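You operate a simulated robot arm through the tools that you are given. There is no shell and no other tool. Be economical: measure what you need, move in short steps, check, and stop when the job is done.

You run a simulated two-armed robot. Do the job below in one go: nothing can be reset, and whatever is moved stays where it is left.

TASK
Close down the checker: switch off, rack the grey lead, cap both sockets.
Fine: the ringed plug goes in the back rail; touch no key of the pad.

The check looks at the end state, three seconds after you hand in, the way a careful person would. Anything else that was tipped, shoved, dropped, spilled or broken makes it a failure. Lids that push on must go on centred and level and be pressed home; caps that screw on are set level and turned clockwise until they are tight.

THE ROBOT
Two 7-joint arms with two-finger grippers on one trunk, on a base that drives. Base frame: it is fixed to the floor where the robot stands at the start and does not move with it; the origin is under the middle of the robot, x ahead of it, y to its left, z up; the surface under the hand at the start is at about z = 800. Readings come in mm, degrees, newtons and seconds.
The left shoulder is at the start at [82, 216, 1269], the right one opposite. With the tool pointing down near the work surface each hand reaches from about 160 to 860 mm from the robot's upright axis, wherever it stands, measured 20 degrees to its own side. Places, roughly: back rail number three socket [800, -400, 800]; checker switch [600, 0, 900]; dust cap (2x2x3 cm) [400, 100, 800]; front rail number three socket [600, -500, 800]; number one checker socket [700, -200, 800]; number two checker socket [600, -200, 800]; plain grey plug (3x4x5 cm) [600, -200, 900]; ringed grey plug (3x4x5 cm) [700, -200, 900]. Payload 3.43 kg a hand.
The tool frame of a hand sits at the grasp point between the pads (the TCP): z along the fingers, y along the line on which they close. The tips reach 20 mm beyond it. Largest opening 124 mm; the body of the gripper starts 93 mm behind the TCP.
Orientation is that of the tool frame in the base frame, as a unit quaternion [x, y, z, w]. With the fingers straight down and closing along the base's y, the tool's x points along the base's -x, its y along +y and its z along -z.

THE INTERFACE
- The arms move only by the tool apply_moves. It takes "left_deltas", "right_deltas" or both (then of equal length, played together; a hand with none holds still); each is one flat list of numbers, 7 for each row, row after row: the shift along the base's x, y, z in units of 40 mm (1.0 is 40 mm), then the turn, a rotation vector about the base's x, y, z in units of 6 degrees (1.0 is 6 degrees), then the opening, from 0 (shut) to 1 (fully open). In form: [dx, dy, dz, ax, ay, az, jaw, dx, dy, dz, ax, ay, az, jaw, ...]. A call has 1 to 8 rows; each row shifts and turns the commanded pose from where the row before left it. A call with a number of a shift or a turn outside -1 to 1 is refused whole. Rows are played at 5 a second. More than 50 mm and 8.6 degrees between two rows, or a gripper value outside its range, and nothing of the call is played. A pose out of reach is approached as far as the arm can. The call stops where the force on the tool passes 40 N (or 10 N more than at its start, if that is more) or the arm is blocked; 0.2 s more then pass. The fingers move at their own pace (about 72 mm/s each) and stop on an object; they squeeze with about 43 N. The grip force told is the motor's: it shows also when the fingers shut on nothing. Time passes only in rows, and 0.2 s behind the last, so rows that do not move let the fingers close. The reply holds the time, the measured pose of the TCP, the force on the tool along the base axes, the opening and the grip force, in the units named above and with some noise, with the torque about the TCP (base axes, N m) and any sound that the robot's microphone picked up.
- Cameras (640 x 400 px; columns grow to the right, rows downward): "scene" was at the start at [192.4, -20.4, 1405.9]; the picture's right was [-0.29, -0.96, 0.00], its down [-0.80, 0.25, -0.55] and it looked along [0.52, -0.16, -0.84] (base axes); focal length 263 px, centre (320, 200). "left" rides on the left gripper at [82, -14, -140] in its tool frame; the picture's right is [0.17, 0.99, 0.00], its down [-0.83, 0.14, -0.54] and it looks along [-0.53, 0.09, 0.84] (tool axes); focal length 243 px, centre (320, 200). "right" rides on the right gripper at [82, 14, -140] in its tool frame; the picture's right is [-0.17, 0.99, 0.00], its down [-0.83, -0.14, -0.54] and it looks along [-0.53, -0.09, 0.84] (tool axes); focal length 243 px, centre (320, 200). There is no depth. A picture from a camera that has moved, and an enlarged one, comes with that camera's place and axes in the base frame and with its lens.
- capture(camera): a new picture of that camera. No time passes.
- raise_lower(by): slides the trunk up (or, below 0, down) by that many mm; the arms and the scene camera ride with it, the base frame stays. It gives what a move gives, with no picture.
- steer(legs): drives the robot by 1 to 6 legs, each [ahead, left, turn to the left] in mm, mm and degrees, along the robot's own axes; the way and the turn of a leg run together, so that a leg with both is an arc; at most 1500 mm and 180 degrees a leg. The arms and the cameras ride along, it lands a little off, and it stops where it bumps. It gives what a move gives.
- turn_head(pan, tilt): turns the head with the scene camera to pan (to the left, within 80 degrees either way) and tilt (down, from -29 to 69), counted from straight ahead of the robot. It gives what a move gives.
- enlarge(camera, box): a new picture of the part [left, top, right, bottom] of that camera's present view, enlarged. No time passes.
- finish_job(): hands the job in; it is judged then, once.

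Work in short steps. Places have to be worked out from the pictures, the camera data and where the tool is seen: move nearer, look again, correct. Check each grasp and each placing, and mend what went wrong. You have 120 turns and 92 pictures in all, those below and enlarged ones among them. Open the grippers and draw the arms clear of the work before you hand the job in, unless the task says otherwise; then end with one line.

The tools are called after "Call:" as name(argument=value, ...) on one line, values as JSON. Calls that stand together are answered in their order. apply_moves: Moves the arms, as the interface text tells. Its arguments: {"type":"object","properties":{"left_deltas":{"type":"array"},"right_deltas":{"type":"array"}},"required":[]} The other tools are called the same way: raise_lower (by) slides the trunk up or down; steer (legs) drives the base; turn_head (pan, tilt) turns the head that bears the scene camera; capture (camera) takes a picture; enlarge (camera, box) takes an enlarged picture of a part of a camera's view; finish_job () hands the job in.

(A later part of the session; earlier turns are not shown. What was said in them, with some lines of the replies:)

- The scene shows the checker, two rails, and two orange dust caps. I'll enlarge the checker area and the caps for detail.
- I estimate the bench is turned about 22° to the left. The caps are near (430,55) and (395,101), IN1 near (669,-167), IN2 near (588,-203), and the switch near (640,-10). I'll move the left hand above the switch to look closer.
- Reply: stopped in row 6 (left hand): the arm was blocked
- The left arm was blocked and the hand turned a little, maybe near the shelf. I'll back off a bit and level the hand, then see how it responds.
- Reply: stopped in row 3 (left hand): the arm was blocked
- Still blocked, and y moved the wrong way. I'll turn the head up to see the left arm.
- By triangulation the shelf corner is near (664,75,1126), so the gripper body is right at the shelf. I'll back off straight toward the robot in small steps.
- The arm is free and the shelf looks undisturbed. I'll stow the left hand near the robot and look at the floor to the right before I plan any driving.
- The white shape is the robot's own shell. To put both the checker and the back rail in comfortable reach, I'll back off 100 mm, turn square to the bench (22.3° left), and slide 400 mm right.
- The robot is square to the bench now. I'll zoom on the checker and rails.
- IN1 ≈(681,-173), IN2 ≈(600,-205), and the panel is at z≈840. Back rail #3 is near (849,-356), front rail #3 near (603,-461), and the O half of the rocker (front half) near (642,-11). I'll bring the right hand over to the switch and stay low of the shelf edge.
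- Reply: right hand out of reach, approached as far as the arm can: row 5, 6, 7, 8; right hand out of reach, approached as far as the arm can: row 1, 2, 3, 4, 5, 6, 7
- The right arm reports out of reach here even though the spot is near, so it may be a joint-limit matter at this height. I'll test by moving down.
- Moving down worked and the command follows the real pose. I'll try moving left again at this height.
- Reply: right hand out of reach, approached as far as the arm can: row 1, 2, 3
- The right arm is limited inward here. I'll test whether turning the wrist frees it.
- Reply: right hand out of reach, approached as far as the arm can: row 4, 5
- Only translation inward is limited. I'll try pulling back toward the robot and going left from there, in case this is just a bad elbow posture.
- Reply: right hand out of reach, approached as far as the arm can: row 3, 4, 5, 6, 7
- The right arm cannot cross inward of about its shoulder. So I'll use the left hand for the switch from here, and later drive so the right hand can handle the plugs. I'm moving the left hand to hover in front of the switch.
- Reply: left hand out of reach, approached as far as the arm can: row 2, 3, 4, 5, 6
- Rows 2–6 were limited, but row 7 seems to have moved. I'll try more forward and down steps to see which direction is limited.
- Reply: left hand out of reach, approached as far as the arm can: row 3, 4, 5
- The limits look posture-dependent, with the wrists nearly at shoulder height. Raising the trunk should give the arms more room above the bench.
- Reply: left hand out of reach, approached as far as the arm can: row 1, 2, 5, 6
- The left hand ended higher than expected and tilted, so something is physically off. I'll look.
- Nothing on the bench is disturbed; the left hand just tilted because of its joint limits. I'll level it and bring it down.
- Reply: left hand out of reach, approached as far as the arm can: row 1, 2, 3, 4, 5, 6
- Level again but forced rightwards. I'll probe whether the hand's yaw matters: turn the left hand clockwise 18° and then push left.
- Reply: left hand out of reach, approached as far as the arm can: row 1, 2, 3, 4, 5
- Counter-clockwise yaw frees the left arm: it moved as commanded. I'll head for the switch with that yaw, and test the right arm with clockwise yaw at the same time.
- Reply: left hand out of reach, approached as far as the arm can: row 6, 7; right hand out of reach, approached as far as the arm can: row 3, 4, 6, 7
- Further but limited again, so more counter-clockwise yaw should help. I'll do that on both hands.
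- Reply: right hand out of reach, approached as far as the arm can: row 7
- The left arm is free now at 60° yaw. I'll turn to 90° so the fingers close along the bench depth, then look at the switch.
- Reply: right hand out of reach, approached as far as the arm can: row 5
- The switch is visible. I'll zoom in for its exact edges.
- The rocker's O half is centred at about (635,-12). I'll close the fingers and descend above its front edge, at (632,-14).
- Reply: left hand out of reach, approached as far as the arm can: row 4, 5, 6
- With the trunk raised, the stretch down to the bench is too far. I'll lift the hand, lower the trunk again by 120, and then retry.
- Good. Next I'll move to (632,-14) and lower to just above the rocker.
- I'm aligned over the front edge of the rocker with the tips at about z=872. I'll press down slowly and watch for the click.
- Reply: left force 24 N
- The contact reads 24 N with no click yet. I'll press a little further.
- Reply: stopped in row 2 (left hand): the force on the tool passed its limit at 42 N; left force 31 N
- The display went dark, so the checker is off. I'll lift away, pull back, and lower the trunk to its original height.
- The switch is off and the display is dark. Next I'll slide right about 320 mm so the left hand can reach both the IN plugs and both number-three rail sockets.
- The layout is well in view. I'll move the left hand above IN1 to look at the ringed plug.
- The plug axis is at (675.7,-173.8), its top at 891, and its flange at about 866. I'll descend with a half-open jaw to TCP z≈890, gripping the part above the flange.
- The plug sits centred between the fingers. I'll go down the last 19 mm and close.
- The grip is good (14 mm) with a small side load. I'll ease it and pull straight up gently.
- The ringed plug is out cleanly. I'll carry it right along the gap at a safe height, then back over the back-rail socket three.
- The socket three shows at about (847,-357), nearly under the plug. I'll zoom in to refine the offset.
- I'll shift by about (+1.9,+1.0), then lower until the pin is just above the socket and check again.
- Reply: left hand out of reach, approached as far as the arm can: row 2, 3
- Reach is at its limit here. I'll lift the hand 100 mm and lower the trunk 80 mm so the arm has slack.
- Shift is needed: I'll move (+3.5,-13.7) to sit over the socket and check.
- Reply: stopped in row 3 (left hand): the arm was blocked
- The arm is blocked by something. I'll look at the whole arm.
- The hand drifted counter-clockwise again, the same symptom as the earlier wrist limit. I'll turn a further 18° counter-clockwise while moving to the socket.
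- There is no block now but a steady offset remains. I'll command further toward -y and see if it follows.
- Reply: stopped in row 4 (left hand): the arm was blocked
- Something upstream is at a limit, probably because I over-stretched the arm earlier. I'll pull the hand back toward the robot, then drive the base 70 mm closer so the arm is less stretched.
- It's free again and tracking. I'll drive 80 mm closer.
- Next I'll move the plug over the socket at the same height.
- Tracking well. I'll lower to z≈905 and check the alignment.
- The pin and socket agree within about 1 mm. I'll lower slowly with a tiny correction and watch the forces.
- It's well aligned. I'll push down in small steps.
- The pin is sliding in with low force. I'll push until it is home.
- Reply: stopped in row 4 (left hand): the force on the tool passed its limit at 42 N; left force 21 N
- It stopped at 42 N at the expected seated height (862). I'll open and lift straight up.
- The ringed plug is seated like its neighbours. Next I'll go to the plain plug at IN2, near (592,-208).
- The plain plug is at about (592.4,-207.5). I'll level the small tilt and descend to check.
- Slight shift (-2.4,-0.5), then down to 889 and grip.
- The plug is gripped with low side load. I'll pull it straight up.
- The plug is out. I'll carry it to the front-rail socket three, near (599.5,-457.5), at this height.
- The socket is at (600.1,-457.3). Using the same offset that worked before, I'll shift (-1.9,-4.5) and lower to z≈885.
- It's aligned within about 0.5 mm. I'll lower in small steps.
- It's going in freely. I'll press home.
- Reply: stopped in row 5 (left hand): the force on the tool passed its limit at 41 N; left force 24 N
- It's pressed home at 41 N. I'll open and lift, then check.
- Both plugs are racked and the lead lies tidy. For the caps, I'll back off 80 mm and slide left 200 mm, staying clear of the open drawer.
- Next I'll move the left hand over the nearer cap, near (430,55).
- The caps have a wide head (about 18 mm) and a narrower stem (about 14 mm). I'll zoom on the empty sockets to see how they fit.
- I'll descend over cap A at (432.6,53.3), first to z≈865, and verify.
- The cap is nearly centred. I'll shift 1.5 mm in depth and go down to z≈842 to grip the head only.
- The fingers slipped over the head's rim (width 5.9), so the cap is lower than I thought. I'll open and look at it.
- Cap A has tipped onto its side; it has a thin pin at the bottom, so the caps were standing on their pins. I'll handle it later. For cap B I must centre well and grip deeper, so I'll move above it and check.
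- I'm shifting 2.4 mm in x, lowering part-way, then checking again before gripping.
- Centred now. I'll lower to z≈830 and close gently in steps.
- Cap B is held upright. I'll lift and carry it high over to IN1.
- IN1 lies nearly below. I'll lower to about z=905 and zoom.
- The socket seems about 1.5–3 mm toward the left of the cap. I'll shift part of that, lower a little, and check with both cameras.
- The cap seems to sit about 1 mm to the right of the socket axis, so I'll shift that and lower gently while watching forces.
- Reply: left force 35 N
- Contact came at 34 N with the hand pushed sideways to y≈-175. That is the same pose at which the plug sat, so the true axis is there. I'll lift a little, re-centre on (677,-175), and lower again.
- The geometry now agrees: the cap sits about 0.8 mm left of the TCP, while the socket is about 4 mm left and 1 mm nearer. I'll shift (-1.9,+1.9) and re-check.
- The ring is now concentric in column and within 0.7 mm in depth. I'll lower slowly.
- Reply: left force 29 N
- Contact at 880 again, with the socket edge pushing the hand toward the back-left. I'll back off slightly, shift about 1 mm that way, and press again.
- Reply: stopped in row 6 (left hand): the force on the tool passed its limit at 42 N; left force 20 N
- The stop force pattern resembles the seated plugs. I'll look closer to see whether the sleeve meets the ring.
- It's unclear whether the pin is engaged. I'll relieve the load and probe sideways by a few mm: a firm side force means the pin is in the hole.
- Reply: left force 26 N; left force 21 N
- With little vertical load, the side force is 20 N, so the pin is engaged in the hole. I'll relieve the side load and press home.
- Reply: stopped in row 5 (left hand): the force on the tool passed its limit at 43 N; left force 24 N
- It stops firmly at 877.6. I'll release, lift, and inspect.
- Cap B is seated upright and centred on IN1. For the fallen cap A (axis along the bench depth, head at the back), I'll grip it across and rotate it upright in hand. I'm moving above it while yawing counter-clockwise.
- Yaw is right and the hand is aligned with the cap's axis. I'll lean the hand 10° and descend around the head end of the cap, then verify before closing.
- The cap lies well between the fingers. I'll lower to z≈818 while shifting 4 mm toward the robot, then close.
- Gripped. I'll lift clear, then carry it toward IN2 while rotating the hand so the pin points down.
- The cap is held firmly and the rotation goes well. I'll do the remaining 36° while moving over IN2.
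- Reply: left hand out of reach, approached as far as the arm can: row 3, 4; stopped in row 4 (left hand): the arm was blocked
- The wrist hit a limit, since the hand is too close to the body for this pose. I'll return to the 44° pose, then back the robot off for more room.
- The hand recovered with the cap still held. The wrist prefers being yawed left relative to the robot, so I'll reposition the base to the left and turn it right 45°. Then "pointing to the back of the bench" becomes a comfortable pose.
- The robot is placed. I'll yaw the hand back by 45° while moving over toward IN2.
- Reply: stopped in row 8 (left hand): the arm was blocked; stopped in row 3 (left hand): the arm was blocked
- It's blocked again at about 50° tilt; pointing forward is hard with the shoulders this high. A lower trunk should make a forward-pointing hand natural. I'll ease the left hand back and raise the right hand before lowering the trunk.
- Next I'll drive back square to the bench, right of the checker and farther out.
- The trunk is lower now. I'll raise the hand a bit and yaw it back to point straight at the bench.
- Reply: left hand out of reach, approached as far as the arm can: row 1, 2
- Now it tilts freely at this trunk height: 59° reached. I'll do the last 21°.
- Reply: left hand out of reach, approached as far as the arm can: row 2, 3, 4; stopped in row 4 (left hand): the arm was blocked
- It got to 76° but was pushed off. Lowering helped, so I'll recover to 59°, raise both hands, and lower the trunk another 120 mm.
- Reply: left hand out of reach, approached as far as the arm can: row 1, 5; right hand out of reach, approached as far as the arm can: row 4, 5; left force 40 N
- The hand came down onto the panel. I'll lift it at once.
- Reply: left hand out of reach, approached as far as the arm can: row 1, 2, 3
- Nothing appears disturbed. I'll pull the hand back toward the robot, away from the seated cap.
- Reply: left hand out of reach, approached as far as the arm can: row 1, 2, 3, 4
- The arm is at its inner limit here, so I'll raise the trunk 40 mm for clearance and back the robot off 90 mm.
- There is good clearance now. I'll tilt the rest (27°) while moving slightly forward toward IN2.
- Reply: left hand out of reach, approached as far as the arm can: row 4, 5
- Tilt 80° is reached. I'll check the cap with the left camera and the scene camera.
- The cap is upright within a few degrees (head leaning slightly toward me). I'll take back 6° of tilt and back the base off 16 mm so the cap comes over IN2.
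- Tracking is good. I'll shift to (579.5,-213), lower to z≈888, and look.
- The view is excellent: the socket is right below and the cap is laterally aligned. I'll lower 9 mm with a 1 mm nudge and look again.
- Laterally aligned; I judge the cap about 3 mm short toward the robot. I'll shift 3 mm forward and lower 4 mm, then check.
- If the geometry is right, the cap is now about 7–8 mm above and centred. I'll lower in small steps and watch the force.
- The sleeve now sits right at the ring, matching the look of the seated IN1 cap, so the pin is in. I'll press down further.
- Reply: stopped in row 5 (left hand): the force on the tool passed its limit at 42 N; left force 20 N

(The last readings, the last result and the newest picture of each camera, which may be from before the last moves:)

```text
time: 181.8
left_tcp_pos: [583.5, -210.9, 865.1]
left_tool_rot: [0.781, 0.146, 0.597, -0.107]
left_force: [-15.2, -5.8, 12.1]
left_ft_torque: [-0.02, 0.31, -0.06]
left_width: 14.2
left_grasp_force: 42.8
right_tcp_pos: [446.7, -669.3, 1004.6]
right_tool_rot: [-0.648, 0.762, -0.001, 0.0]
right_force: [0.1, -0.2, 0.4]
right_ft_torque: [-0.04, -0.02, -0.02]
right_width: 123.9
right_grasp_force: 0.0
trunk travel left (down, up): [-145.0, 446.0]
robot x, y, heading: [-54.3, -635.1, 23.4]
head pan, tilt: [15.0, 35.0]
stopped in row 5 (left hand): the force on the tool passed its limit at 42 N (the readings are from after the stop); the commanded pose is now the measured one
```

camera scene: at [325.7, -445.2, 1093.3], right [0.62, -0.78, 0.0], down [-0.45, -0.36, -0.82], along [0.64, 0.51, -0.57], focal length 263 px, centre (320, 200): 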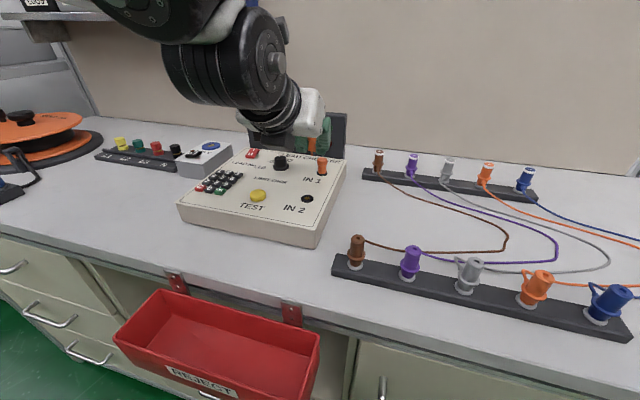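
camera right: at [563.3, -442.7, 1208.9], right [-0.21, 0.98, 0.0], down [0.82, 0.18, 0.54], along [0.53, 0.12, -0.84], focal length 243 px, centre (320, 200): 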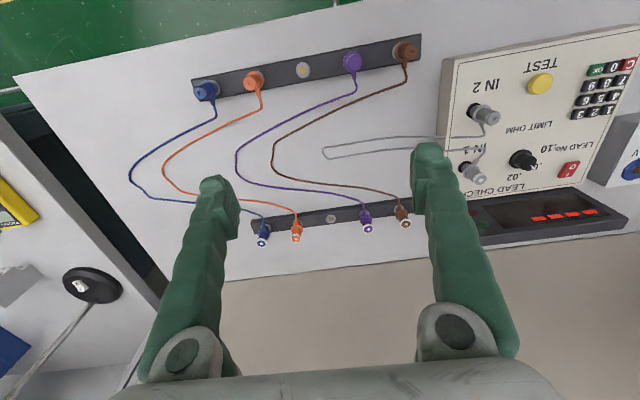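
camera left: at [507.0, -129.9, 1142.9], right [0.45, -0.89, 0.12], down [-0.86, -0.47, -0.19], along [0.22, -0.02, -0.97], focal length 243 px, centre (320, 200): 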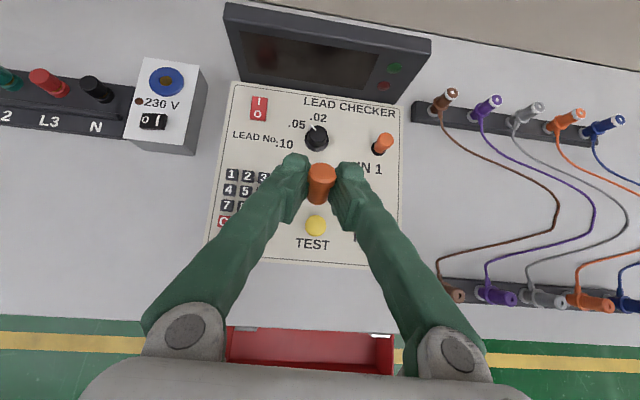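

Pressed home at 42 N. I'll open and withdraw backwards and up along the finger direction.

Call:
apply_moves(left_deltas=[0, 0, 0.02, 0, 0, 0, 0.05, 0, 0, 0, 0, 0, 0, 0.25, 0, 0, 0.02, 0, 0, 0, 0.35, 0, 0, 0.02, 0, 0, 0, 0.35, -0.3, -0.11, 0.2, 0, 0, 0, 0.35, -0.5, -0.19, 0.4, 0, 0, 0, 0.35, -0.5, -0.19, 0.5, 0, 0, 0, 0.35])

Call:
capture(camera="left")

```text
time: 183.4
left_tcp_pos: [550.2, -212.8, 906.0]
left_tool_rot: [0.784, 0.148, 0.593, -0.106]
left_force: [0.4, 0.0, -0.8]
left_ft_torque: [-0.03, 0.01, 0.01]
left_width: 43.2
left_grasp_force: 0.1
left hand out of reach, approached as far as the arm can: row 7
right_tcp_pos: [448.7, -667.5, 1004.5]
right_tool_rot: [-0.648, 0.762, -0.001, 0.0]
right_force: [-0.6, -0.1, -1.1]
right_ft_torque: [-0.01, -0.01, 0.0]
right_width: 124.2
right_grasp_force: 0.1
trunk travel left (down, up): [-145.0, 446.0]
robot x, y, heading: [-51.8, -634.0, 23.3]
head pan, tilt: [15.0, 35.0]
```

```text
1 pictures are left
camera left: at [440.5, -239.9, 1021.3], right [0.39, -0.9, 0.17], down [-0.64, -0.4, -0.65], along [0.66, 0.15, -0.74], focal length 243 px, centre (320, 200)
```

left: 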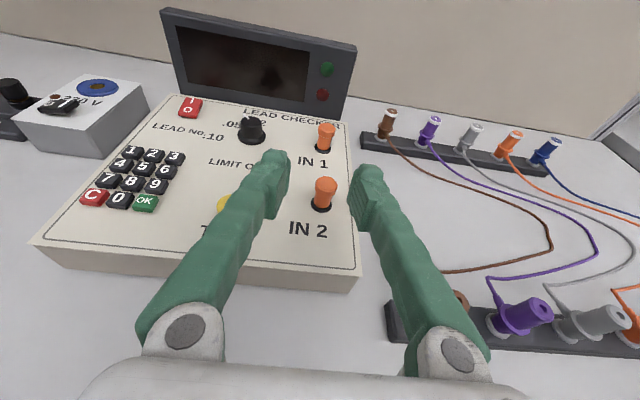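

Both caps are on. I'll use the last picture to check the level of the IN2 cap.

Call:
enlarge(camera="left", box=[295, 110, 355, 220])

```text
3.64 times, centred on (325, 165) of left
camera zoom: at [440.5, -239.9, 1021.3], right [0.39, -0.9, 0.17], down [-0.64, -0.4, -0.65], along [0.66, 0.15, -0.74], focal length 882 px, centre (302, 327)
```

zoom: 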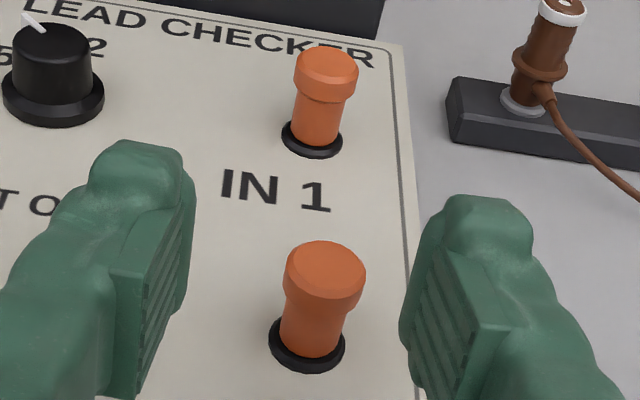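

Both caps stand level at the same seat height, in line with the vertical. I'll raise the trunk a little and back the robot off to draw the arms clear.

Call:
raise_lower(by=60)

Call:
steer(legs=[[-140, 0, 0]])

```text
time: 184.4
left_tcp_pos: [553.1, -214.8, 964.0]
left_tool_rot: [0.783, 0.148, 0.595, -0.108]
left_force: [-0.3, -0.5, -0.7]
left_ft_torque: [0.02, -0.02, 0.01]
left_width: 43.6
left_grasp_force: 0.0
right_tcp_pos: [449.1, -668.7, 1064.0]
right_tool_rot: [-0.647, 0.762, 0.001, -0.001]
right_force: [0.3, 0.6, -0.7]
right_ft_torque: [-0.01, 0.02, 0.0]
right_width: 123.9
right_grasp_force: 0.1
trunk travel left (down, up): [-205.0, 386.0]
robot x, y, heading: [-53.7, -636.7, 23.3]
head pan, tilt: [15.0, 35.0]
```

```text
time: 185.9
left_tcp_pos: [425.7, -270.1, 965.8]
left_tool_rot: [0.782, 0.148, 0.596, -0.109]
left_force: [-0.3, -0.8, -0.8]
left_ft_torque: [-0.01, -0.01, -0.01]
left_width: 43.4
left_grasp_force: 0.1
right_tcp_pos: [320.4, -722.7, 1064.4]
right_tool_rot: [-0.648, 0.762, 0.0, 0.0]
right_force: [-0.8, 0.2, 0.0]
right_ft_torque: [0.0, 0.0, 0.02]
right_width: 124.1
right_grasp_force: 0.0
trunk travel left (down, up): [-205.0, 386.0]
robot x, y, heading: [-180.6, -683.5, 23.2]
head pan, tilt: [15.0, 35.0]
```

The arms are clear, the grippers are open, and everything is in place, so I'm handing in.

Call:
finish_job()

```text
The job is handed in.
```

The checker is switched off, the ringed plug is in back rail number three and the plain plug in front rail number three, and both sockets are capped. The pad was not touched. One dust cap tipped over on the bench while I was picking it up; I stood it up in the gripper and pressed it onto IN 2. While I was lowering the trunk, the gripper also pressed on the bare panel between the two sockets at about 40 N, with no visible harm.
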